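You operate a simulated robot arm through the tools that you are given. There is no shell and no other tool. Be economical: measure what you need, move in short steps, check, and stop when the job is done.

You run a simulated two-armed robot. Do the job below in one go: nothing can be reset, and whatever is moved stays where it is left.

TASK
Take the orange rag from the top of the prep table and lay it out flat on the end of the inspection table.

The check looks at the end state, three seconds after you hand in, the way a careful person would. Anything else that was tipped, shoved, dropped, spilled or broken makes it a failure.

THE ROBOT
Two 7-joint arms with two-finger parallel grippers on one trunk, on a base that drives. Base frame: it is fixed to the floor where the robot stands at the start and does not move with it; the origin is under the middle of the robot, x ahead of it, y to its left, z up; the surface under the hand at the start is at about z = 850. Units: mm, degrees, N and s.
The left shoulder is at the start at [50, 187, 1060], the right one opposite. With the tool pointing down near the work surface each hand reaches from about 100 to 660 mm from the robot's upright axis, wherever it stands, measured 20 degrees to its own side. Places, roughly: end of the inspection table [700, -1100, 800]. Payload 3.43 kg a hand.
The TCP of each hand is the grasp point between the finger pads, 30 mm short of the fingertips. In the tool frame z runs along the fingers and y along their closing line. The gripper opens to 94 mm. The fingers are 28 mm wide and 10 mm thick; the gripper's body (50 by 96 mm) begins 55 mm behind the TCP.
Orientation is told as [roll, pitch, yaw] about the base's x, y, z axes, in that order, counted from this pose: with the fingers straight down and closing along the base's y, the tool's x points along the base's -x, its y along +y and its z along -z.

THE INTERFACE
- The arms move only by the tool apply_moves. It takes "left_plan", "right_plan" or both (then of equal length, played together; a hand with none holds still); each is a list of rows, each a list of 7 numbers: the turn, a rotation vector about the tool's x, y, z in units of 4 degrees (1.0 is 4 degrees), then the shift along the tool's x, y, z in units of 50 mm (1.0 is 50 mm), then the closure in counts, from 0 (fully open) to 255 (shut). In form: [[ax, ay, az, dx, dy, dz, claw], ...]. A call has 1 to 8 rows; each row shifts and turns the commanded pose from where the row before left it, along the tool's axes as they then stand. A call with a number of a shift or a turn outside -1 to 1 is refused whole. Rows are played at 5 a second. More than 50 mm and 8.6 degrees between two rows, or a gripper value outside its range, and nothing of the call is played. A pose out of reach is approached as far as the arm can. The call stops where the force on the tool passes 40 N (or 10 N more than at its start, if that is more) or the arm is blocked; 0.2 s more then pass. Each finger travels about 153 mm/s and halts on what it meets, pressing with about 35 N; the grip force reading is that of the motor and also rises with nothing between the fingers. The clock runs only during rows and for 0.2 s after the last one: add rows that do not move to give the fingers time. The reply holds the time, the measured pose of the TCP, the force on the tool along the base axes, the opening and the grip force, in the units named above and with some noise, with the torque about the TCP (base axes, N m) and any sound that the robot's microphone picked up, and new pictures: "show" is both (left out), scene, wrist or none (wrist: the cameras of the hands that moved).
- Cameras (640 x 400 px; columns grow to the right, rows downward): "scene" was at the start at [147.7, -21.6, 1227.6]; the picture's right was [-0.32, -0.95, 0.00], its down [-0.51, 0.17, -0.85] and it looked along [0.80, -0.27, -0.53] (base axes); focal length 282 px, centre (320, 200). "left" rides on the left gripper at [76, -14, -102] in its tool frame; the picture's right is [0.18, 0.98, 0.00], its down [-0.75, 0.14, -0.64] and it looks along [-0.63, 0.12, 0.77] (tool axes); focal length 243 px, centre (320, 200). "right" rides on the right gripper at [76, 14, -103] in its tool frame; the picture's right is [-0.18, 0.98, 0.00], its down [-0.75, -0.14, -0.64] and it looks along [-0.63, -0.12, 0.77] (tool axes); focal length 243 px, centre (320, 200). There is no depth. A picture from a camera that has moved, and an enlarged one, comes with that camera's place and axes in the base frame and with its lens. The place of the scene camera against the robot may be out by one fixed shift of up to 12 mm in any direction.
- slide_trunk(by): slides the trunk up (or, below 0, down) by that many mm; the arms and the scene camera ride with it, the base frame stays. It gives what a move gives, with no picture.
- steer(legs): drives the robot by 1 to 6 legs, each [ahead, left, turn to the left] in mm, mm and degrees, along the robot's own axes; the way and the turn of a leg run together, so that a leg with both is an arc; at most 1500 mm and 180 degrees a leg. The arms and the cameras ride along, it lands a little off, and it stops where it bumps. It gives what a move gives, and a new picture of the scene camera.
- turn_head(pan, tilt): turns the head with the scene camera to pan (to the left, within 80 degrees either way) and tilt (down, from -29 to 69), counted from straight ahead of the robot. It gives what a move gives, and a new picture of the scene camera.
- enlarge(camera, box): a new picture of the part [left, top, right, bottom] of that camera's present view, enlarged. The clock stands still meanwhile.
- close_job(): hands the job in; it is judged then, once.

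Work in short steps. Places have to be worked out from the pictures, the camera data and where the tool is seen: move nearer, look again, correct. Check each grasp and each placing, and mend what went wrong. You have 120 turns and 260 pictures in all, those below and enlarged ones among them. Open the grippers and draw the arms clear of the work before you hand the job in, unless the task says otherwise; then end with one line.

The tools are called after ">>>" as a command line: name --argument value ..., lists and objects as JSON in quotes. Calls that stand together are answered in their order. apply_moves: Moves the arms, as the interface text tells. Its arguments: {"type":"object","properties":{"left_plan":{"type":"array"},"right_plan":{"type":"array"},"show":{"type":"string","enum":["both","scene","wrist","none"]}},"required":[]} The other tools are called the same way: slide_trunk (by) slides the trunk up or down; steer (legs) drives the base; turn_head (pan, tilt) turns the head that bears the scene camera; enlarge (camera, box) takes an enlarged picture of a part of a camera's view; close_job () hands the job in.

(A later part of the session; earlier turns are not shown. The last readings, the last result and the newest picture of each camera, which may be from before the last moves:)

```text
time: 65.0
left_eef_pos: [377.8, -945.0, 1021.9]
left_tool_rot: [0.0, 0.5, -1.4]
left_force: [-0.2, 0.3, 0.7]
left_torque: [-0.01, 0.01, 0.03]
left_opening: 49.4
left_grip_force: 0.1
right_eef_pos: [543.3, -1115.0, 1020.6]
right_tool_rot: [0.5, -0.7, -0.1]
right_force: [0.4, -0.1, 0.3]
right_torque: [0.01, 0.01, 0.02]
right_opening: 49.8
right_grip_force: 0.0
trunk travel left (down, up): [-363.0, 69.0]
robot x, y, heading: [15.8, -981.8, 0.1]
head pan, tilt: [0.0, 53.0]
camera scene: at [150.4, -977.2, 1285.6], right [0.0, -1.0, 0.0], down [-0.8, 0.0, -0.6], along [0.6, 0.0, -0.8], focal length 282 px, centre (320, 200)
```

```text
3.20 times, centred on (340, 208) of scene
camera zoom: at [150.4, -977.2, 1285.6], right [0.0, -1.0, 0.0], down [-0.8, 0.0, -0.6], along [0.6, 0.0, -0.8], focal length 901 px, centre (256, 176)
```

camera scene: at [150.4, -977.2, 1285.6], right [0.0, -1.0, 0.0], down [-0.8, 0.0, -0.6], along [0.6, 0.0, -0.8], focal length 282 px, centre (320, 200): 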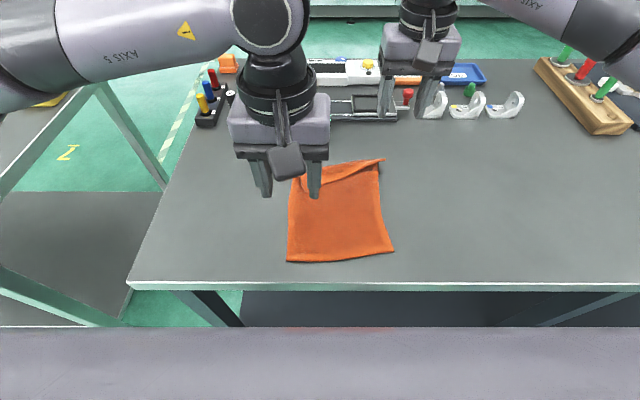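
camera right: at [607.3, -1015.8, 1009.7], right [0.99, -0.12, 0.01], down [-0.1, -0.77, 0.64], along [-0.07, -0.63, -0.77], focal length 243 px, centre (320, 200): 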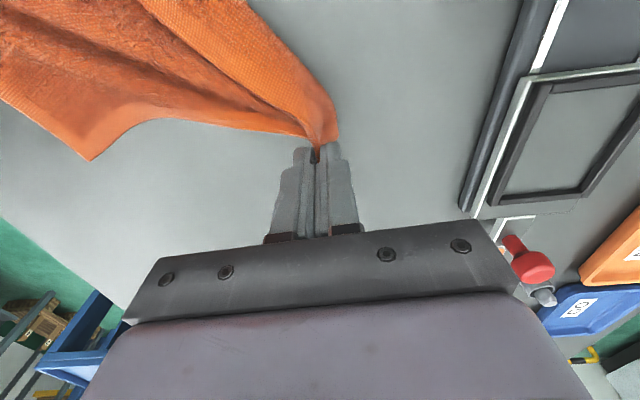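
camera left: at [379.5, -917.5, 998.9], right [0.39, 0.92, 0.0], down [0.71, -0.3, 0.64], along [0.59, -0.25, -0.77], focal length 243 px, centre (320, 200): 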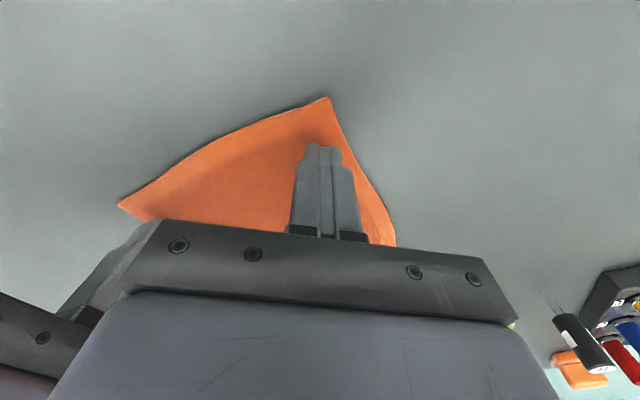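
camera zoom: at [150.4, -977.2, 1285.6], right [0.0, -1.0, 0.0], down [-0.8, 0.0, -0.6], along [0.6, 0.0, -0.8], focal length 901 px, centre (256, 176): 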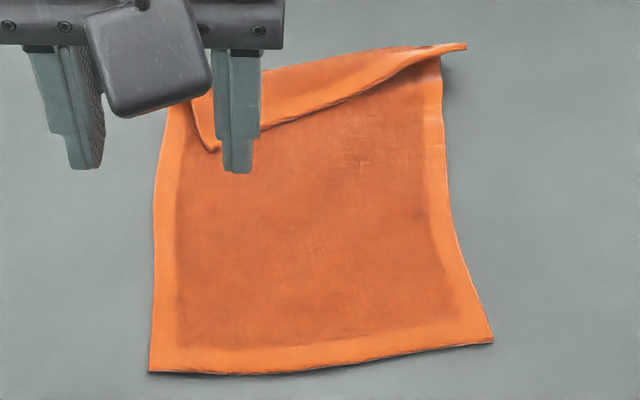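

Near corners are at about (349, −922) and (366, −1102). I bring both hands over them at yaw 0, opened ~34 mm, and go down to just above the rag.

>>> apply_moves --left_plan '[[0, 0, 0, 0.13, 0.03, 0, 163], [0, 0, 0, 0.13, 0.03, 0, 163], [0, 0, 0, 0, 0, 0, 163], [0, 0, 0, 0, 0, 0, 163], [0, 0, 0, 0, 0, 0.8, 163], [0, 0, 0, 0, 0, 0.8, 163], [0, 0, 0, 0, 0, 0.8, 163]]' --right_plan '[[0, 0, 0, 0.82, 0.16, 0, 163], [0, 0, 0, 0.82, 0.16, 0, 163], [0, 0, 0, 0.82, 0.16, 0, 163], [0, 0, 0, 0.82, 0.16, 0, 163], [0, 0, 0, 0, 0, 0.8, 163], [0, 0, 0, 0, 0, 0.8, 163], [0, 0, 0, 0, 0, 0.8, 163]]' --show "both"

```text
time: 66.6
left_eef_pos: [365.9, -942.3, 900.0]
left_tool_rot: [-0.2, 0.4, -1.4]
left_force: [-0.4, 0.4, -0.2]
left_torque: [0.0, 0.01, -0.01]
left_opening: 33.8
left_grip_force: 0.0
right_eef_pos: [379.5, -1082.2, 897.7]
right_tool_rot: [0.4, -0.7, -0.2]
right_force: [0.5, 0.6, -0.4]
right_torque: [0.02, -0.01, 0.03]
right_opening: 33.8
right_grip_force: 0.1
trunk travel left (down, up): [-363.0, 69.0]
robot x, y, heading: [15.8, -983.7, 0.2]
head pan, tilt: [0.0, 53.0]
camera scene: at [150.6, -977.3, 1285.7], right [0.0, -1.0, 0.0], down [-0.8, 0.0, -0.6], along [0.6, 0.0, -0.8], focal length 282 px, centre (320, 200)
camera right: at [301.8, -1068.3, 998.5], right [0.19, 0.98, 0.01], down [0.74, -0.15, 0.65], along [0.64, -0.12, -0.76], focal length 243 px, centre (320, 200)
camera left: at [290.6, -956.2, 1004.4], right [-0.16, 0.99, 0.0], down [0.76, 0.12, 0.64], along [0.63, 0.1, -0.77], focal length 243 px, centre (320, 200)
```

scene: 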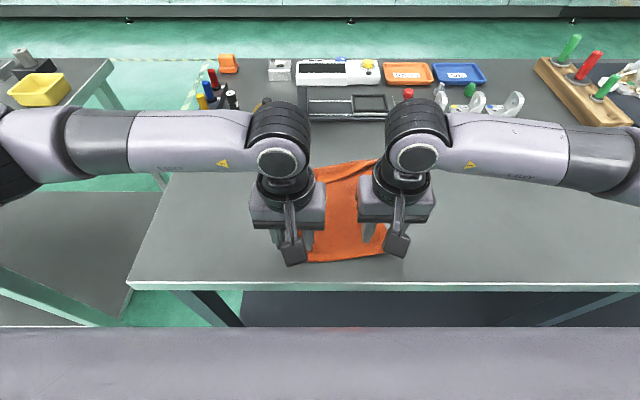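
right: 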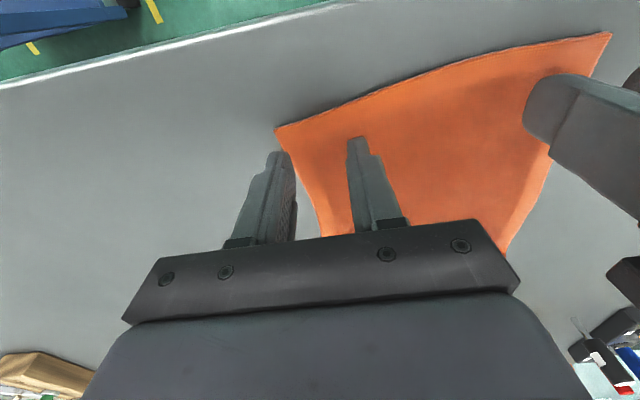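
left: 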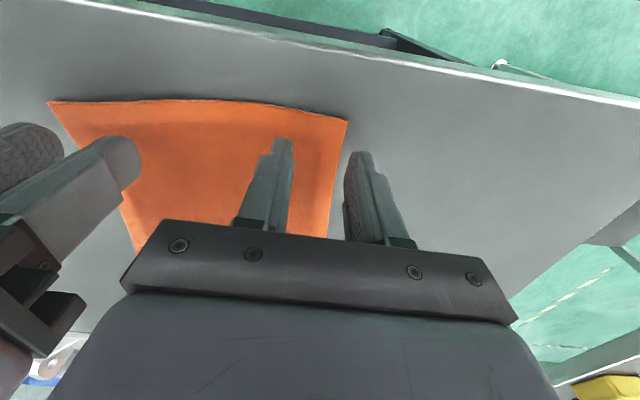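

Placement is good; small corrections (left 7 mm inward, both 6 mm nearer the edge) and down to contact, then close.

>>> apply_moves --left_plan '[[0, 0, 0, 0.12, -0.14, 0, 163], [0, 0, 0, 0, 0, 0.2, 163], [0, 0, 0, 0, 0, 0.1, 163], [0, 0, 0, 0, 0, 0.06, 163]]' --right_plan '[[0, 0, 0, 0.12, 0, 0, 163], [0, 0, 0, 0, 0, 0.17, 163], [0, 0, 0, 0, 0, 0.09, 163], [0, 0, 0, 0, 0, 0.06, 163]]' --show "none"

```text
time: 67.6
left_eef_pos: [358.4, -949.9, 884.0]
left_tool_rot: [-0.1, 0.3, -1.4]
left_force: [0.2, 1.8, 3.8]
left_torque: [-0.03, 0.0, 0.03]
left_opening: 33.8
left_grip_force: 0.0
right_eef_pos: [372.9, -1080.9, 882.0]
right_tool_rot: [0.4, -0.8, -0.3]
right_force: [-0.3, -2.1, 7.4]
right_torque: [-0.05, 0.04, 0.01]
right_opening: 33.7
right_grip_force: 0.3
trunk travel left (down, up): [-363.0, 69.0]
robot x, y, heading: [13.0, -982.2, 0.1]
head pan, tilt: [0.0, 53.0]
```

>>> apply_moves --left_plan '[[0, 0, 0, 0, 0, 0.03, 190], [0, 0, 0, 0, 0, 0, 215], [0, 0, 0, 0, 0, 0, 240], [0, 0, 0, 0, 0, 0, 255], [0, 0, 0, 0, 0, 0, 255]]' --right_plan '[[0, 0, 0, 0, 0, 0.02, 190], [0, 0, 0, 0, 0, 0, 215], [0, 0, 0, 0, 0, 0, 240], [0, 0, 0, 0, 0, 0, 255], [0, 0, 0, 0, 0, 0, 255]]' --show "wrist"

```text
time: 68.8
left_eef_pos: [357.3, -951.1, 883.1]
left_tool_rot: [-0.5, 0.2, -1.5]
left_force: [2.4, -17.6, 13.1]
left_torque: [-0.59, -0.1, 0.0]
left_opening: 4.1
left_grip_force: 35.4
right_eef_pos: [373.0, -1079.6, 882.8]
right_tool_rot: [0.7, -0.9, -0.1]
right_force: [-0.2, 18.0, 16.2]
right_torque: [0.64, 0.04, -0.12]
right_opening: 4.5
right_grip_force: 35.0
trunk travel left (down, up): [-363.0, 69.0]
robot x, y, heading: [15.8, -987.1, 0.1]
head pan, tilt: [0.0, 53.0]
camera right: at [294.5, -1066.5, 984.3], right [0.19, 0.98, 0.02], down [0.74, -0.15, 0.65], along [0.64, -0.11, -0.76], focal length 243 px, centre (320, 200)
camera left: at [281.4, -963.8, 986.8], right [-0.16, 0.99, -0.01], down [0.76, 0.13, 0.64], along [0.63, 0.1, -0.77], focal length 243 px, centre (320, 200)
```

right: 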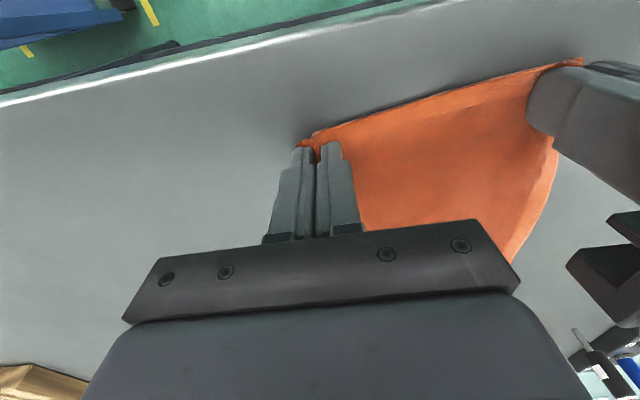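
left: 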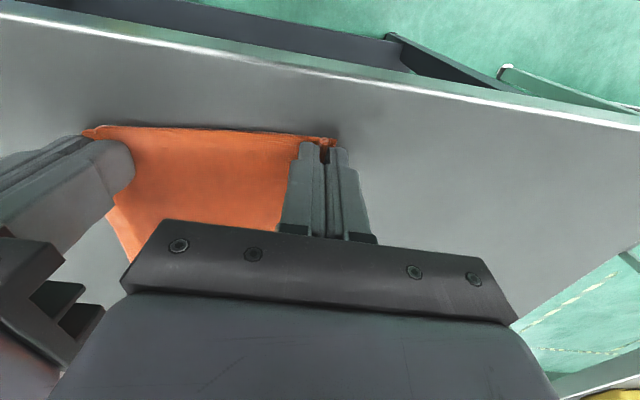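

Both corners held. I lift while moving forward a bit and slackening the tension between the hands.

>>> apply_moves --left_plan '[[0, 0, 0, 0, -0.08, -0.3, 255], [0, 0, 0, -0.2, 0, -0.6, 255], [0, 0, 0, -0.4, 0, -0.7, 255], [0, 0, 0, -0.4, 0, -0.7, 255], [0, 0, 0, -0.4, 0, -0.7, 255], [0, 0, 0, -0.4, 0, -0.7, 255], [0, 0, 0, -0.4, 0, -0.7, 255]]' --right_plan '[[0, 0, 0, 0, 0.08, -0.3, 255], [0, 0, 0, -0.2, 0, -0.6, 255], [0, 0, 0, -0.35, 0, -0.7, 255], [0, 0, 0, -0.35, 0, -0.7, 255], [0, 0, 0, -0.35, 0, -0.7, 255], [0, 0, 0, -0.35, 0, -0.7, 255], [0, 0, 0, -0.4, 0, -0.7, 255]]' --show "scene"

>>> slide_trunk --by 65

>>> turn_head --pan 0 --tilt 45

```text
time: 70.4
left_eef_pos: [469.0, -954.5, 1099.3]
left_tool_rot: [-0.1, 0.5, -1.5]
left_force: [-0.2, -6.7, 0.8]
left_torque: [-0.19, 0.01, -0.03]
left_opening: 4.1
left_grip_force: 35.3
right_eef_pos: [470.6, -1079.2, 1103.6]
right_tool_rot: [0.5, -0.6, -0.1]
right_force: [0.2, 6.4, 0.3]
right_torque: [0.23, -0.05, -0.08]
right_opening: 4.1
right_grip_force: 34.9
trunk travel left (down, up): [-363.0, 69.0]
robot x, y, heading: [9.2, -989.3, 0.1]
head pan, tilt: [0.0, 53.0]
camera scene: at [150.2, -977.2, 1285.6], right [0.0, -1.0, 0.0], down [-0.8, 0.0, -0.6], along [0.6, 0.0, -0.8], focal length 282 px, centre (320, 200)
```

scene: 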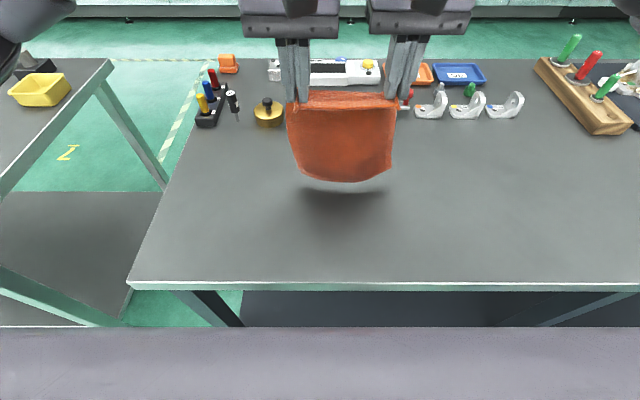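

```text
time: 71.5
left_eef_pos: [469.2, -955.1, 1162.9]
left_tool_rot: [0.0, 0.4, -1.5]
left_force: [-0.5, -6.6, 0.4]
left_torque: [-0.19, 0.04, -0.01]
left_opening: 4.1
left_grip_force: 35.4
right_eef_pos: [470.6, -1079.0, 1166.9]
right_tool_rot: [0.5, -0.7, -0.2]
right_force: [0.3, 7.1, -0.3]
right_torque: [0.21, 0.0, -0.03]
right_opening: 4.1
right_grip_force: 35.1
trunk travel left (down, up): [-428.0, 4.0]
robot x, y, heading: [13.5, -985.4, 0.2]
head pan, tilt: [0.0, 53.0]
```

```text
time: 72.1
left_eef_pos: [468.6, -955.5, 1164.0]
left_tool_rot: [-0.1, 0.4, -1.5]
left_force: [-1.7, -7.3, 0.0]
left_torque: [-0.2, 0.05, -0.02]
left_opening: 4.0
left_grip_force: 34.9
right_eef_pos: [470.5, -1078.6, 1167.8]
right_tool_rot: [0.3, -0.7, -0.2]
right_force: [0.9, 7.4, -0.9]
right_torque: [0.21, -0.02, -0.07]
right_opening: 4.0
right_grip_force: 35.0
trunk travel left (down, up): [-428.0, 4.0]
robot x, y, heading: [14.2, -984.7, 0.3]
head pan, tilt: [0.0, 45.0]
camera scene: at [157.6, -977.2, 1361.5], right [0.0, -1.0, 0.0], down [-0.71, 0.0, -0.71], along [0.71, 0.0, -0.71], focal length 282 px, centre (320, 200)
```

scene: 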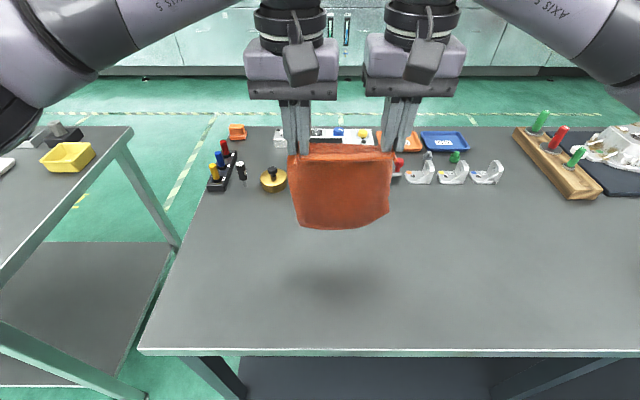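

The hanging part looks short; I enlarge to see whether the strip is still folded at the bottom.

>>> enlarge --camera "scene" --box '[260, 125, 420, 245]'

>>> enlarge --camera "right" --box '[200, 0, 640, 275]'

```text
3.33 times, centred on (340, 185) of scene
camera zoom: at [157.6, -977.2, 1361.5], right [0.0, -1.0, 0.0], down [-0.71, 0.0, -0.71], along [0.71, 0.0, -0.71], focal length 938 px, centre (253, 250)
```

zoom: 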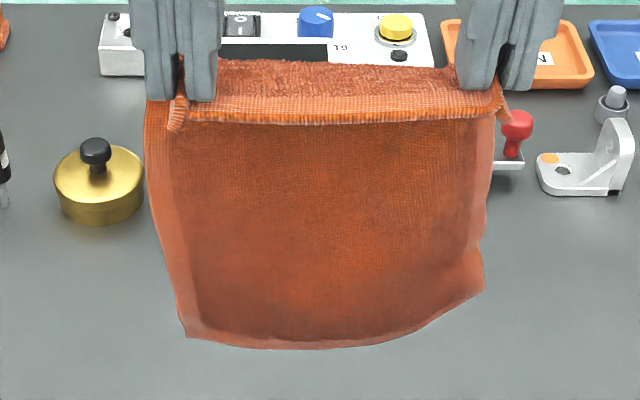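

```text
1.45 times, centred on (420, 138) of right
camera zoom: at [392.8, -1065.1, 1269.5], right [0.19, 0.98, 0.01], down [0.75, -0.15, 0.65], along [0.64, -0.12, -0.76], focal length 353 px, centre (174, 291)
```

zoom: 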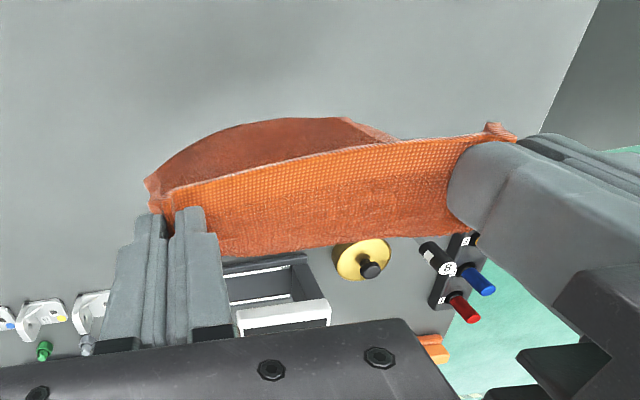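

The far strip is still folded up on the far side of the hanging rag. Dragging the hanging end forward over the table should pull that strip out by friction; then I'll lift and lay backwards, which also keeps the gripped edge unfolded. I lower with the hands back at x≈400.

>>> apply_moves --left_plan '[[0, 0, 0, 0.2, 0, 0.35, 255], [0, 0, 0, 0.2, 0, 0.35, 255], [0, 0, 0, 0.2, 0, 0.35, 255], [0, 0, 0, 0.2, 0, 0.35, 255], [0, 0, 0, 0.2, 0, 0.35, 255], [0, 0, 0, 0.2, 0, 0.35, 255], [0, 0, 0, 0.2, 0, 0.3, 255]]' --right_plan '[[0, 0, 0, 0.2, 0, 0.35, 255], [0, 0, 0, 0.2, 0, 0.35, 255], [0, 0, 0, 0.2, 0, 0.35, 255], [0, 0, 0, 0.2, 0, 0.35, 255], [0, 0, 0, 0.2, 0, 0.35, 255], [0, 0, 0, 0.2, 0, 0.35, 255], [0, 0, 0, 0.2, 0, 0.3, 255]]' --show "scene"

```text
time: 73.7
left_eef_pos: [397.8, -953.1, 1045.1]
left_tool_rot: [-0.2, 0.4, -1.4]
left_force: [-0.2, -5.8, 0.1]
left_torque: [-0.19, 0.03, 0.0]
left_opening: 4.0
left_grip_force: 34.8
right_eef_pos: [403.0, -1076.9, 1047.5]
right_tool_rot: [0.4, -0.7, -0.2]
right_force: [0.6, 6.4, 0.1]
right_torque: [0.23, -0.03, -0.06]
right_opening: 4.3
right_grip_force: 35.5
trunk travel left (down, up): [-428.0, 4.0]
robot x, y, heading: [15.2, -989.4, 0.3]
head pan, tilt: [0.0, 45.0]
camera scene: at [157.6, -977.2, 1361.5], right [0.0, -1.0, 0.0], down [-0.71, 0.0, -0.71], along [0.71, 0.0, -0.71], focal length 282 px, centre (320, 200)
```

scene: 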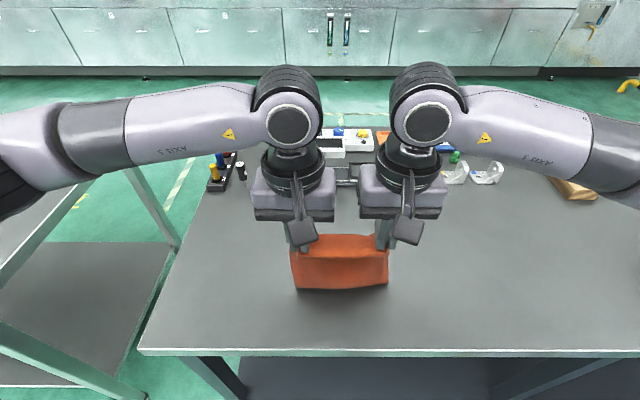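

Not touching yet (~40 mm left). I lower 50 mm and drag forward.

>>> apply_moves --left_plan '[[0, 0, 0, 0, 0, 0.5, 255], [0, 0, 0, 0, 0, 0.5, 255], [0, 0, 0, -0.4, 0, 0.1, 255], [0, 0, 0, -0.4, 0, 0.1, 255], [0, 0, 0, -0.4, 0, 0.1, 255], [0, 0, 0, -0.4, 0, 0.1, 255]]' --right_plan '[[0, 0, 0, 0, 0, 0.5, 255], [0, 0, 0, 0, 0, 0.5, 255], [0, 0, 0, -0.4, 0, 0.1, 255], [0, 0, 0, -0.4, 0, 0.1, 255], [0, 0, 0, -0.4, 0, 0.1, 255], [0, 0, 0, -0.4, 0, 0.1, 255]]' --show "both"

```text
time: 75.1
left_eef_pos: [477.7, -954.7, 974.1]
left_tool_rot: [0.0, 0.4, -1.4]
left_force: [0.3, -5.2, 0.4]
left_torque: [-0.17, 0.02, 0.0]
left_opening: 3.9
left_grip_force: 35.2
right_eef_pos: [484.9, -1078.0, 977.3]
right_tool_rot: [0.4, -0.8, -0.1]
right_force: [0.0, 5.3, 0.1]
right_torque: [0.18, 0.05, -0.03]
right_opening: 3.9
right_grip_force: 34.7
trunk travel left (down, up): [-428.0, 4.0]
robot x, y, heading: [16.0, -983.6, -0.0]
head pan, tilt: [0.0, 45.0]
camera scene: at [158.0, -977.2, 1361.4], right [0.0, -1.0, 0.0], down [-0.71, 0.0, -0.71], along [0.71, 0.0, -0.71], focal length 282 px, centre (320, 200)
camera right: at [407.0, -1064.1, 1079.3], right [0.19, 0.98, 0.01], down [0.75, -0.15, 0.65], along [0.64, -0.11, -0.76], focal length 243 px, centre (320, 200)
camera left: at [402.1, -967.6, 1077.9], right [-0.16, 0.99, 0.0], down [0.76, 0.12, 0.64], along [0.63, 0.1, -0.77], focal length 243 px, centre (320, 200)
```

scene: 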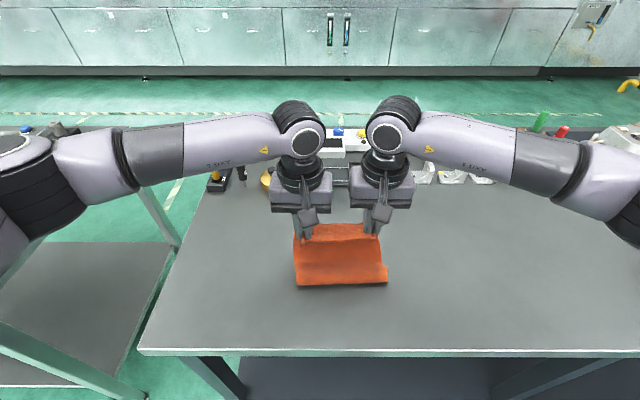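
right: 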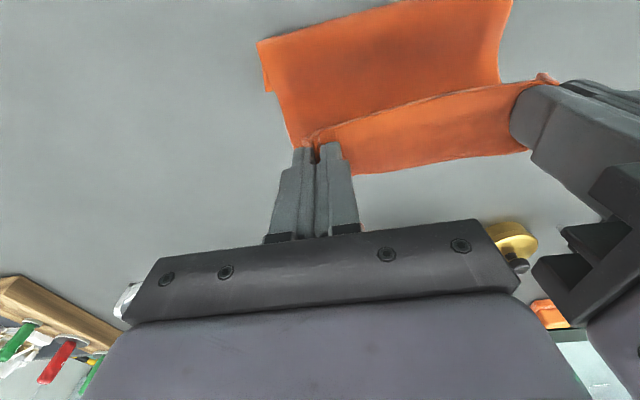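
left: 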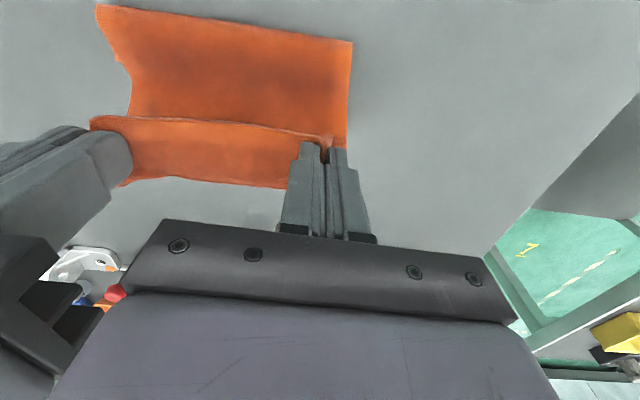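

The end is trailing on the table. I keep dragging forward with gentle lowering so the table friction pulls the strip out.

>>> apply_moves --left_plan '[[0, 0, 0, -0.2, 0, 0.4, 255], [0, 0, 0, -0.4, 0, 0.2, 255], [0, 0, 0, -0.4, 0, 0.1, 255], [0, 0, 0, -0.4, 0, 0.1, 255], [0, 0, 0, -0.4, 0, 0, 255]]' --right_plan '[[0, 0, 0, -0.2, 0, 0.4, 255], [0, 0, 0, -0.4, 0, 0.2, 255], [0, 0, 0, -0.4, 0, 0.1, 255], [0, 0, 0, -0.4, 0, 0.1, 255], [0, 0, 0, -0.4, 0, 0, 255]]' --show "both"

```text
time: 76.3
left_eef_pos: [568.3, -956.6, 933.3]
left_tool_rot: [0.0, 0.4, -1.5]
left_force: [0.3, -1.6, -0.1]
left_torque: [-0.02, 0.01, -0.04]
left_opening: 3.7
left_grip_force: 34.8
right_eef_pos: [574.3, -1077.7, 938.9]
right_tool_rot: [0.4, -0.7, -0.2]
right_force: [-0.7, 2.7, -0.5]
right_torque: [0.06, 0.0, -0.02]
right_opening: 4.4
right_grip_force: 35.0
trunk travel left (down, up): [-428.0, 4.0]
robot x, y, heading: [12.7, -988.6, 0.1]
head pan, tilt: [0.0, 45.0]
camera scene: at [157.8, -977.3, 1361.5], right [0.0, -1.0, 0.0], down [-0.71, 0.0, -0.71], along [0.71, 0.0, -0.71], focal length 282 px, centre (320, 200)
camera right: at [496.2, -1064.0, 1040.3], right [0.19, 0.98, 0.01], down [0.75, -0.15, 0.65], along [0.64, -0.12, -0.76], focal length 243 px, centre (320, 200)
camera left: at [493.2, -970.5, 1036.7], right [-0.16, 0.99, 0.0], down [0.76, 0.12, 0.64], along [0.63, 0.1, -0.77], focal length 243 px, centre (320, 200)
```

scene: 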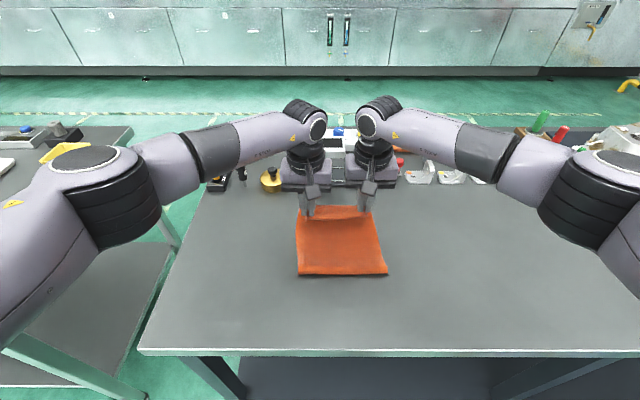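
right: 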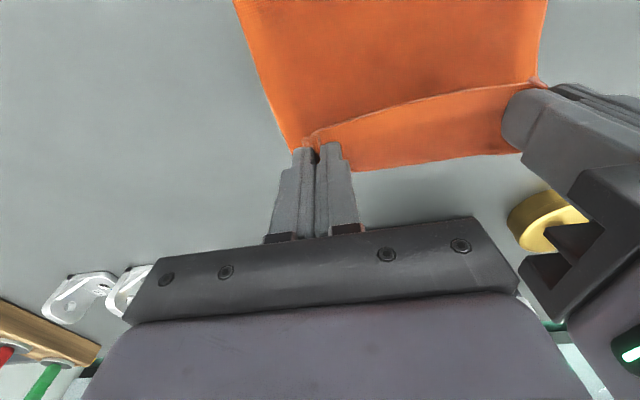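
left: 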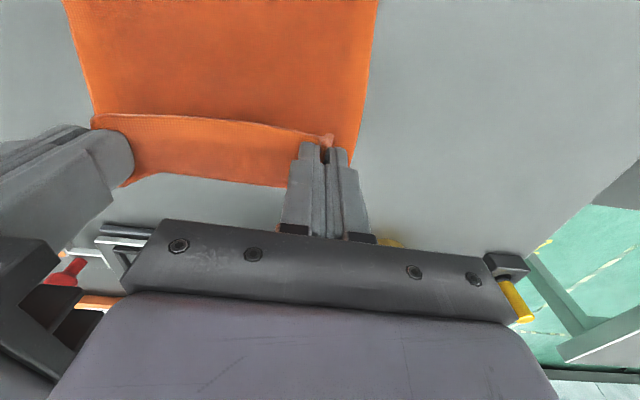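

The trailing edge stayed while hands advanced, so the strip may be unrolling. I drag another 50 mm (testing reach too).

>>> apply_moves --left_plan '[[0, 0, 0, -0.4, 0, 0.1, 255], [0, 0, 0, -0.4, 0, 0.1, 255], [0, 0, 0, -0.3, 0, 0.1, 255]]' --right_plan '[[0, 0, 0, -0.4, 0, 0.15, 255], [0, 0, 0, -0.4, 0, 0.15, 255], [0, 0, 0, -0.3, 0, 0.1, 255]]' --show "scene"

>>> enlarge --camera "scene" --box '[260, 165, 420, 285]'

```text
time: 77.1
left_eef_pos: [594.2, -959.4, 925.9]
left_tool_rot: [-0.2, 0.4, -1.6]
left_force: [0.5, -3.9, -0.7]
left_torque: [-0.11, -0.01, 0.02]
left_opening: 3.7
left_grip_force: 34.8
left hand out of reach, approached as far as the arm can: row 2, 3
right_eef_pos: [623.9, -1081.2, 919.4]
right_tool_rot: [0.6, -0.7, 0.1]
right_force: [-1.2, 4.0, 1.0]
right_torque: [0.14, 0.03, -0.02]
right_opening: 4.0
right_grip_force: 35.1
right hand out of reach, approached as far as the arm can: row 3
trunk travel left (down, up): [-428.0, 4.0]
robot x, y, heading: [11.4, -985.3, 0.2]
head pan, tilt: [0.0, 45.0]
camera scene: at [157.5, -977.7, 1361.5], right [0.0, -1.0, 0.0], down [-0.71, 0.0, -0.71], along [0.71, 0.0, -0.71], focal length 282 px, centre (320, 200)
```

scene: 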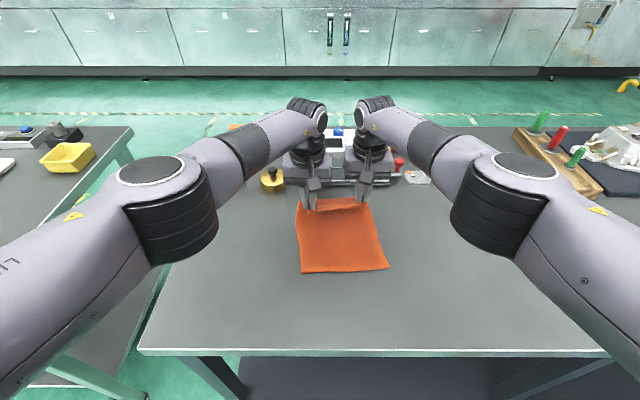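

```text
3.33 times, centred on (340, 225) of scene
camera zoom: at [157.5, -977.7, 1361.5], right [0.0, -1.0, 0.0], down [-0.71, 0.0, -0.71], along [0.71, 0.0, -0.71], focal length 938 px, centre (253, 117)
```

zoom: 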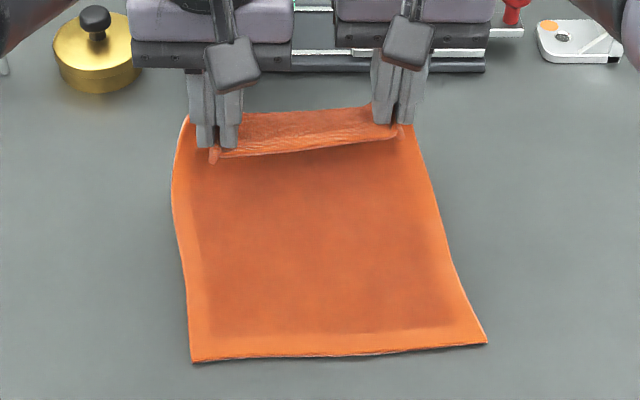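

The hem is visible along the trailing edge: the strip has unfolded. Now I lift it to hang freely at x≈577 (shifted 35 mm left for better reach of both arms), to lay it backwards.

>>> apply_moves --left_plan '[[0, 0, 0, 0.06, 0.1, -0.7, 255], [0, 0, 0, 0.06, 0.1, -0.7, 255], [0, 0, 0, 0.06, 0.1, -0.7, 255], [0, 0, 0, 0.06, 0.1, -0.7, 255], [0, 0, 0, 0.06, 0.1, -0.7, 255], [0, 0, 0, 0.06, 0.1, -0.7, 255], [0, 0, 0, 0.06, 0.1, -0.5, 255]]' --right_plan '[[0, 0, 0, 0.13, 0.1, -0.7, 255], [0, 0, 0, 0.13, 0.1, -0.7, 255], [0, 0, 0, 0.13, 0.1, -0.7, 255], [0, 0, 0, 0.13, 0.1, -0.7, 255], [0, 0, 0, 0.13, 0.1, -0.7, 255], [0, 0, 0, 0.13, 0.1, -0.7, 255], [0, 0, 0, 0.13, 0.1, -0.6, 255]]' --show "scene"

>>> enlarge --camera "scene" --box '[240, 105, 440, 255]'

```text
time: 78.7
left_eef_pos: [573.9, -921.3, 1160.1]
left_tool_rot: [-0.3, 0.4, -1.6]
left_force: [-0.3, -13.5, -0.2]
left_torque: [-0.46, 0.02, -0.02]
left_opening: 4.0
left_grip_force: 35.2
right_eef_pos: [575.2, -1048.0, 1161.8]
right_tool_rot: [0.6, -0.7, 0.0]
right_force: [0.7, 14.1, 0.0]
right_torque: [0.48, -0.07, -0.12]
right_opening: 4.1
right_grip_force: 34.8
trunk travel left (down, up): [-428.0, 4.0]
robot x, y, heading: [11.0, -982.8, 0.0]
head pan, tilt: [0.0, 45.0]
camera scene: at [157.0, -977.1, 1361.5], right [0.0, -1.0, 0.0], down [-0.71, 0.0, -0.71], along [0.71, 0.0, -0.71], focal length 282 px, centre (320, 200)
```

scene: 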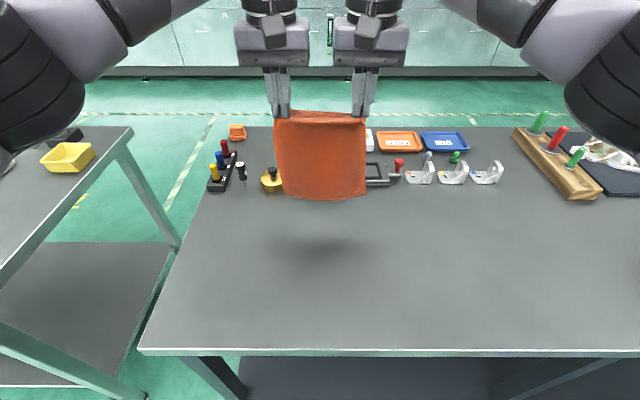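

```text
2.67 times, centred on (340, 180) of scene
camera zoom: at [157.0, -977.1, 1361.5], right [0.0, -1.0, 0.0], down [-0.71, 0.0, -0.71], along [0.71, 0.0, -0.71], focal length 751 px, centre (267, 253)
```

zoom: 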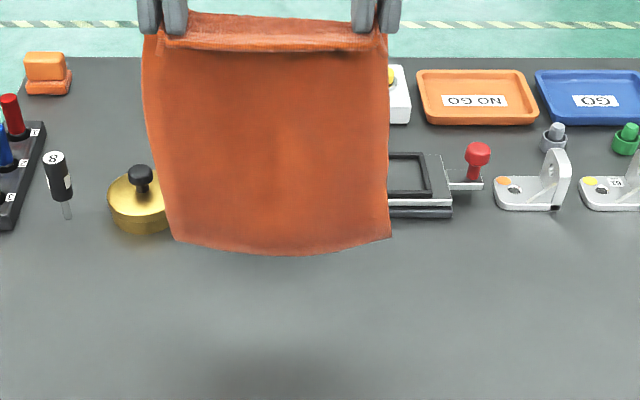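

The hanging length still seems short (~190 mm below the tips); I check with the wrist cameras.

>>> enlarge --camera "left" --box '[0, 0, 400, 250]'

>>> enlarge --camera "right" --box '[240, 0, 640, 250]'

>>> enlarge --camera "scene" --box '[265, 150, 385, 225]'

```text
1.60 times, centred on (200, 125) of left
camera zoom: at [499.4, -933.2, 1265.2], right [-0.16, 0.99, 0.0], down [0.76, 0.12, 0.64], along [0.63, 0.1, -0.77], focal length 388 px, centre (512, 320)
```

zoom: 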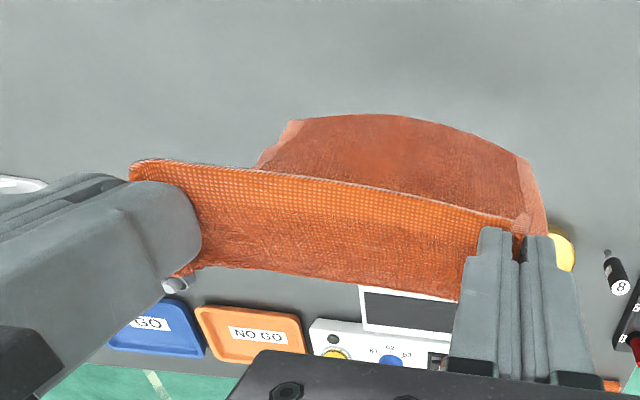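

```text
1.60 times, centred on (440, 125) of right
camera zoom: at [496.7, -1034.4, 1263.1], right [0.19, 0.98, 0.01], down [0.75, -0.15, 0.65], along [0.64, -0.11, -0.76], focal length 388 px, centre (128, 320)
```

zoom: 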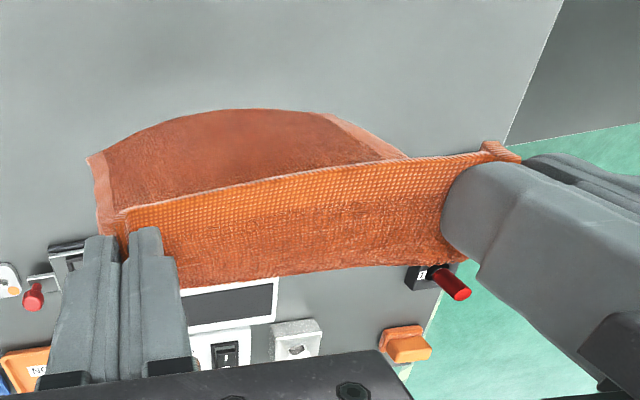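

```text
5.33 times, centred on (325, 188) of scene
camera zoom: at [157.0, -977.1, 1361.5], right [0.0, -1.0, 0.0], down [-0.71, 0.0, -0.71], along [0.71, 0.0, -0.71], focal length 1502 px, centre (293, 267)
```

zoom: 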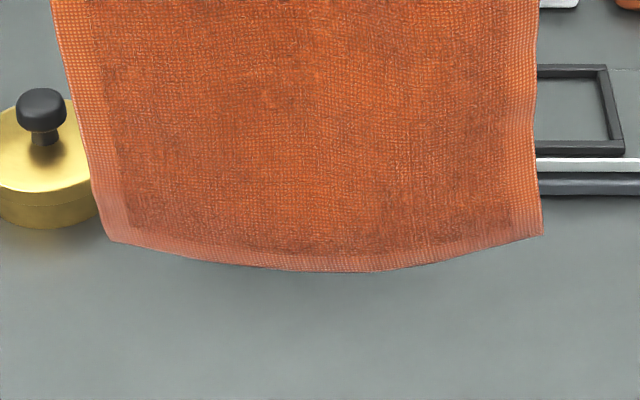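

The hem shows along the bottom: it is fully unfolded. Now backward laying: lower until the end touches at x≈575, then continue down and back.

>>> apply_moves --left_plan '[[0, 0, 0, 0, -0.06, 0.6, 255], [0, 0, 0, 0, 0, 0.6, 255], [0, 0, 0, 0, 0, 0.6, 255], [0, 0, 0, 0.1, 0, 0.4, 255], [0, 0, 0, 0.2, 0, 0.4, 255]]' --right_plan '[[0, 0, 0, 0, 0.06, 0.6, 255], [0, 0, 0, 0, 0, 0.6, 255], [0, 0, 0, 0, 0, 0.6, 255], [0, 0, 0, 0.1, 0, 0.4, 255], [0, 0, 0, 0.2, 0, 0.4, 255]]' --show "both"

```text
time: 79.9
left_eef_pos: [559.5, -923.2, 1032.0]
left_tool_rot: [0.0, 0.4, -1.5]
left_force: [0.3, -1.9, 0.0]
left_torque: [-0.02, 0.02, -0.03]
left_opening: 3.8
left_grip_force: 35.0
right_eef_pos: [562.8, -1044.7, 1029.2]
right_tool_rot: [0.3, -0.7, -0.2]
right_force: [-0.2, 2.1, 0.1]
right_torque: [0.07, 0.05, 0.01]
right_opening: 3.9
right_grip_force: 34.7
trunk travel left (down, up): [-428.0, 4.0]
robot x, y, heading: [11.9, -984.7, 0.2]
head pan, tilt: [0.0, 45.0]
camera scene: at [157.8, -977.1, 1361.5], right [0.0, -1.0, 0.0], down [-0.71, 0.0, -0.71], along [0.71, 0.0, -0.71], focal length 282 px, centre (320, 200)
camera right: at [484.9, -1030.1, 1130.8], right [0.19, 0.98, 0.01], down [0.75, -0.15, 0.65], along [0.64, -0.12, -0.76], focal length 243 px, centre (320, 200)
camera left: at [485.1, -936.5, 1135.7], right [-0.16, 0.99, 0.0], down [0.76, 0.12, 0.64], along [0.63, 0.1, -0.77], focal length 243 px, centre (320, 200)
```

scene: 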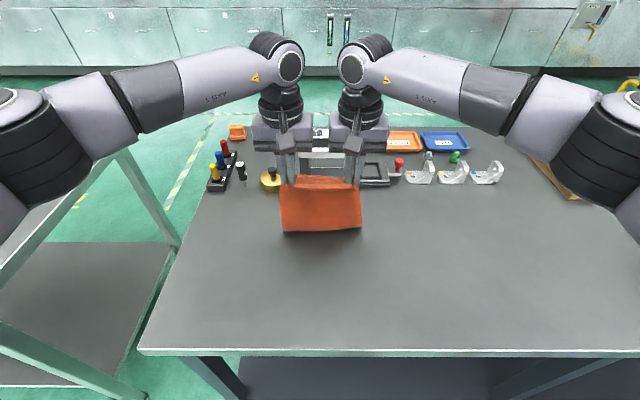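
right: 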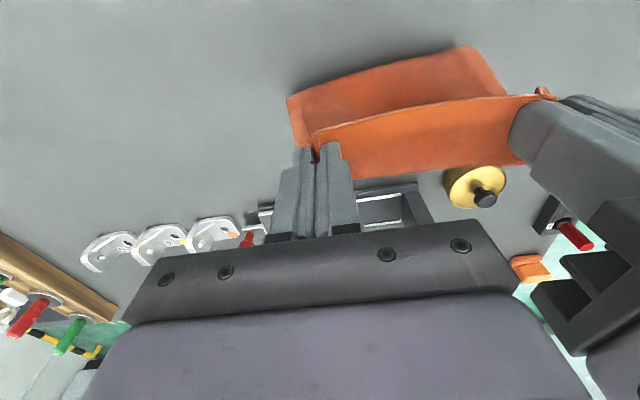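
left: 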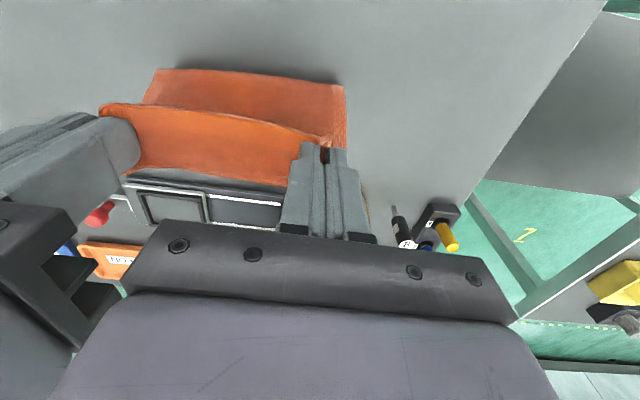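

The end is at the table. Now backward with moderate lowering so the bottom trails at the far side.

>>> apply_moves --left_plan '[[0, 0, 0, 0.5, 0, 0.25, 255], [0, 0, 0, 0.5, 0, 0.3, 255], [0, 0, 0, 0.5, 0, 0.4, 255]]' --right_plan '[[0, 0, 0, 0.5, 0, 0.25, 255], [0, 0, 0, 0.5, 0, 0.3, 255], [0, 0, 0, 0.5, 0, 0.4, 255]]' --show "both"

```text
time: 80.7
left_eef_pos: [483.5, -922.5, 983.8]
left_tool_rot: [-0.1, 0.4, -1.3]
left_force: [0.7, -0.6, -0.8]
left_torque: [-0.05, 0.0, -0.01]
left_opening: 3.8
left_grip_force: 35.1
right_eef_pos: [487.4, -1043.1, 981.1]
right_tool_rot: [0.5, -0.7, -0.2]
right_force: [0.4, 1.0, 0.0]
right_torque: [0.04, 0.04, -0.02]
right_opening: 4.0
right_grip_force: 35.6
trunk travel left (down, up): [-428.0, 4.0]
robot x, y, heading: [7.9, -986.8, 0.2]
head pan, tilt: [0.0, 45.0]
camera scene: at [157.5, -977.3, 1361.6], right [0.0, -1.0, 0.0], down [-0.71, 0.0, -0.71], along [0.71, 0.0, -0.71], focal length 282 px, centre (320, 200)
camera right: at [409.4, -1029.4, 1083.5], right [0.19, 0.98, 0.01], down [0.74, -0.15, 0.65], along [0.64, -0.12, -0.76], focal length 243 px, centre (320, 200)
camera left: at [408.2, -936.2, 1089.4], right [-0.16, 0.99, 0.0], down [0.76, 0.12, 0.64], along [0.63, 0.1, -0.77], focal length 243 px, centre (320, 200)
```

scene: 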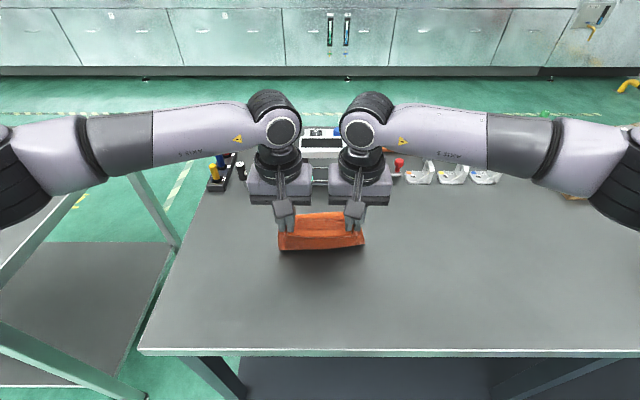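
right: 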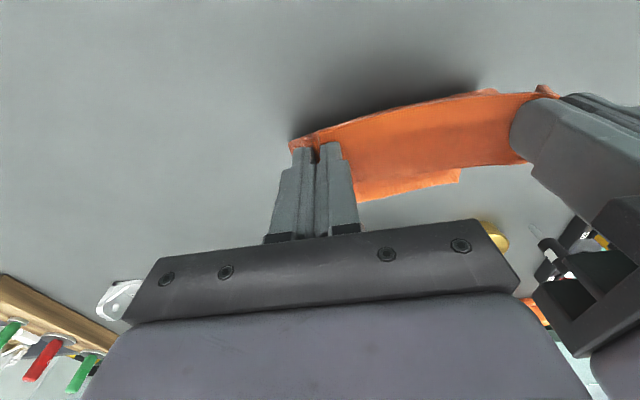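
left: 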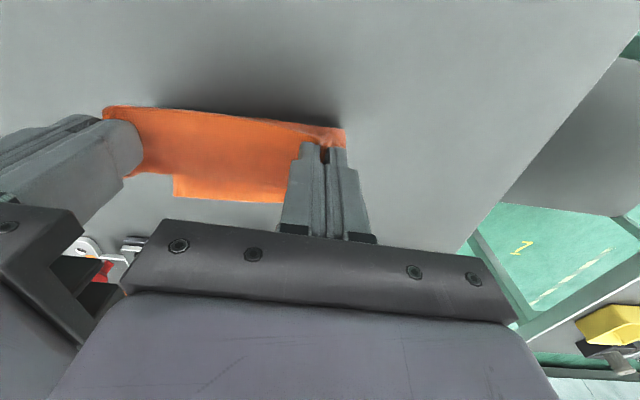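

The hem lies at the far side around x≈595. I continue back 50 mm and down 55 mm.

>>> apply_moves --left_plan '[[0, 0, 0, 0.33, 0, 0.35, 255], [0, 0, 0, 0.33, 0, 0.35, 255], [0, 0, 0, 0.33, 0, 0.4, 255]]' --right_plan '[[0, 0, 0, 0.33, 0, 0.35, 255], [0, 0, 0, 0.33, 0, 0.35, 255], [0, 0, 0, 0.33, 0, 0.4, 255]]' --show "both"

```text
time: 81.5
left_eef_pos: [433.6, -920.3, 930.9]
left_tool_rot: [-0.2, 0.5, -1.4]
left_force: [0.3, -2.2, 0.9]
left_torque: [-0.1, -0.01, -0.01]
left_opening: 3.8
left_grip_force: 35.2
right_eef_pos: [439.6, -1043.8, 926.9]
right_tool_rot: [0.4, -0.6, -0.2]
right_force: [-0.9, 2.1, -0.2]
right_torque: [0.11, 0.0, -0.02]
right_opening: 4.1
right_grip_force: 35.1
trunk travel left (down, up): [-428.0, 4.0]
robot x, y, heading: [13.1, -987.9, 0.1]
head pan, tilt: [0.0, 45.0]
camera scene: at [157.6, -977.2, 1361.6], right [0.0, -1.0, 0.0], down [-0.71, 0.0, -0.71], along [0.71, 0.0, -0.71], focal length 282 px, centre (320, 200)
camera right: at [360.4, -1029.5, 1027.5], right [0.19, 0.98, 0.01], down [0.75, -0.15, 0.65], along [0.64, -0.12, -0.76], focal length 243 px, centre (320, 200)
camera left: at [358.5, -934.6, 1035.0], right [-0.16, 0.99, 0.0], down [0.76, 0.12, 0.64], along [0.63, 0.1, -0.77], focal length 243 px, centre (320, 200)
```

scene: 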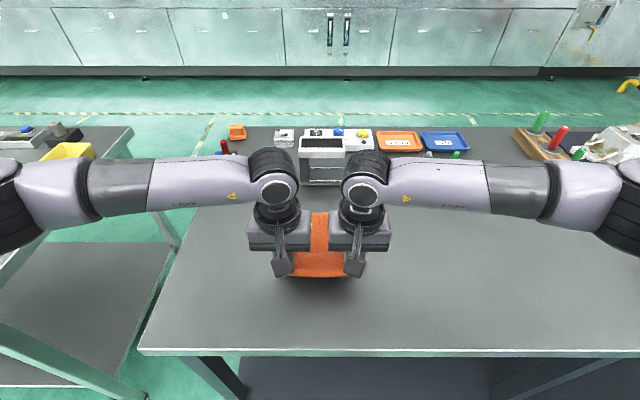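
right: 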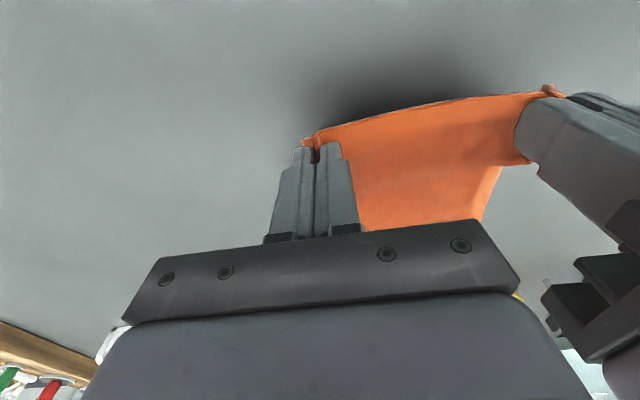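
left: 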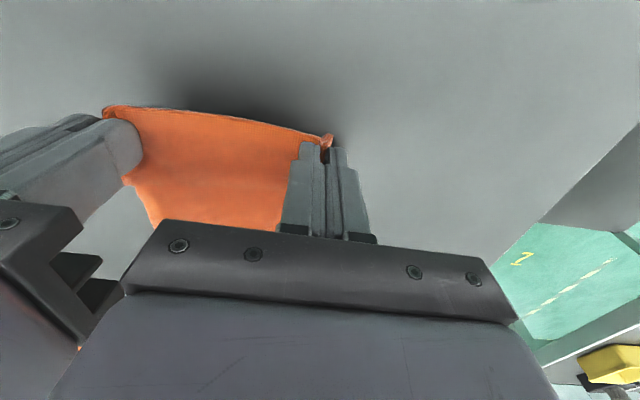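

The far hem lies at x≈620 with the rag nearly taut. I lower straight down to the table.

>>> apply_moves --left_plan '[[0, 0, 0, 0.05, 0, 0.4, 255], [0, 0, 0, 0.05, 0, 0.35, 255], [0, 0, 0, 0, 0, 0.15, 255]]' --right_plan '[[0, 0, 0, 0.05, 0, 0.36, 255], [0, 0, 0, 0.05, 0, 0.3, 255], [0, 0, 0, 0, 0, 0.15, 255]]' --show "both"

```text
time: 82.3
left_eef_pos: [427.1, -921.8, 886.1]
left_tool_rot: [-0.1, 0.3, -1.3]
left_force: [-0.6, -1.0, 3.3]
left_torque: [-0.02, -0.03, 0.04]
left_opening: 4.0
left_grip_force: 34.6
right_eef_pos: [433.7, -1043.1, 884.7]
right_tool_rot: [0.4, -0.7, -0.2]
right_force: [0.2, 0.6, 3.4]
right_torque: [0.04, -0.01, -0.04]
right_opening: 3.9
right_grip_force: 34.6
trunk travel left (down, up): [-428.0, 4.0]
robot x, y, heading: [11.6, -983.9, 0.2]
head pan, tilt: [0.0, 45.0]
camera scene: at [157.1, -977.2, 1361.7], right [0.0, -1.0, 0.0], down [-0.71, 0.0, -0.71], along [0.71, 0.0, -0.71], focal length 282 px, centre (320, 200)
camera right: at [355.2, -1029.1, 986.8], right [0.19, 0.98, 0.01], down [0.74, -0.15, 0.65], along [0.64, -0.12, -0.76], focal length 243 px, centre (320, 200)
camera left: at [352.0, -935.3, 990.9], right [-0.16, 0.99, 0.0], down [0.76, 0.12, 0.64], along [0.63, 0.1, -0.77], focal length 243 px, centre (320, 200)
```

scene: 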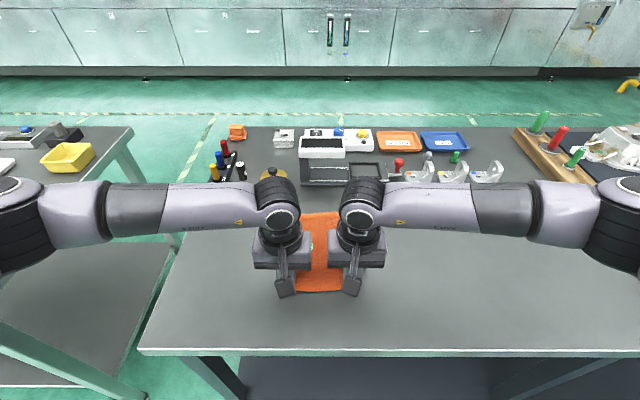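
right: 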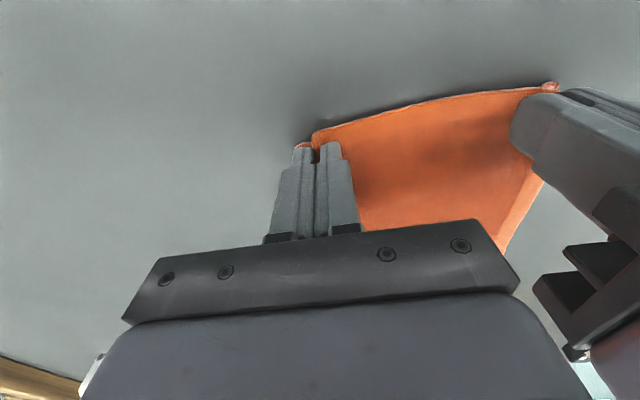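
left: 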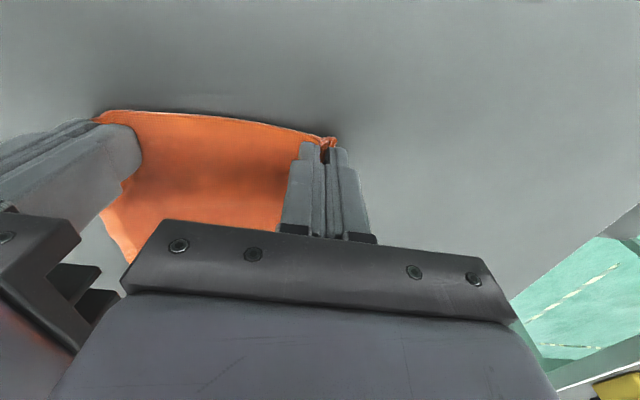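

The rag lies down in natural shape with the gripped edge toward me. I pull 10 mm to tauten, open, and lift away.

>>> apply_moves --left_plan '[[0, 0, 0, 0.1, 0, 0, 255], [0, 0, 0, 0.1, 0, 0, 255], [0, 0, 0, 0, 0, 0, 180], [0, 0, 0, 0, 0, 0, 150], [0, 0, 0, 0, 0, 0, 150], [0, 0, 0, 0, 0, -0.5, 150], [0, 0, 0, 0, 0, -1, 150], [0, 0, 0, 0, 0.4, -1, 150]]' --right_plan '[[0, 0, 0, 0.1, 0, 0, 255], [0, 0, 0, 0.1, 0, 0, 255], [0, 0, 0, 0, 0, 0, 180], [0, 0, 0, 0, 0, 0, 150], [0, 0, 0, 0, 0, 0, 150], [0, 0, 0, 0, 0, -0.5, 150], [0, 0, 0, 0, 0, -1, 150], [0, 0, 0, 0, -0.4, -1, 150]]' --show "both"

>>> enlarge --camera "scene" --box '[220, 190, 440, 320]'

```text
refused: row 8 steps farther than a row can; nothing moved
```

```text
2.91 times, centred on (330, 255) of scene
camera zoom: at [157.1, -977.2, 1361.7], right [0.0, -1.0, 0.0], down [-0.71, 0.0, -0.71], along [0.71, 0.0, -0.71], focal length 819 px, centre (291, 40)
```

zoom: 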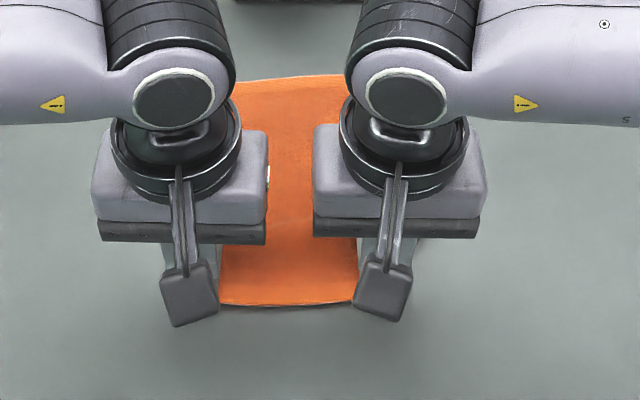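

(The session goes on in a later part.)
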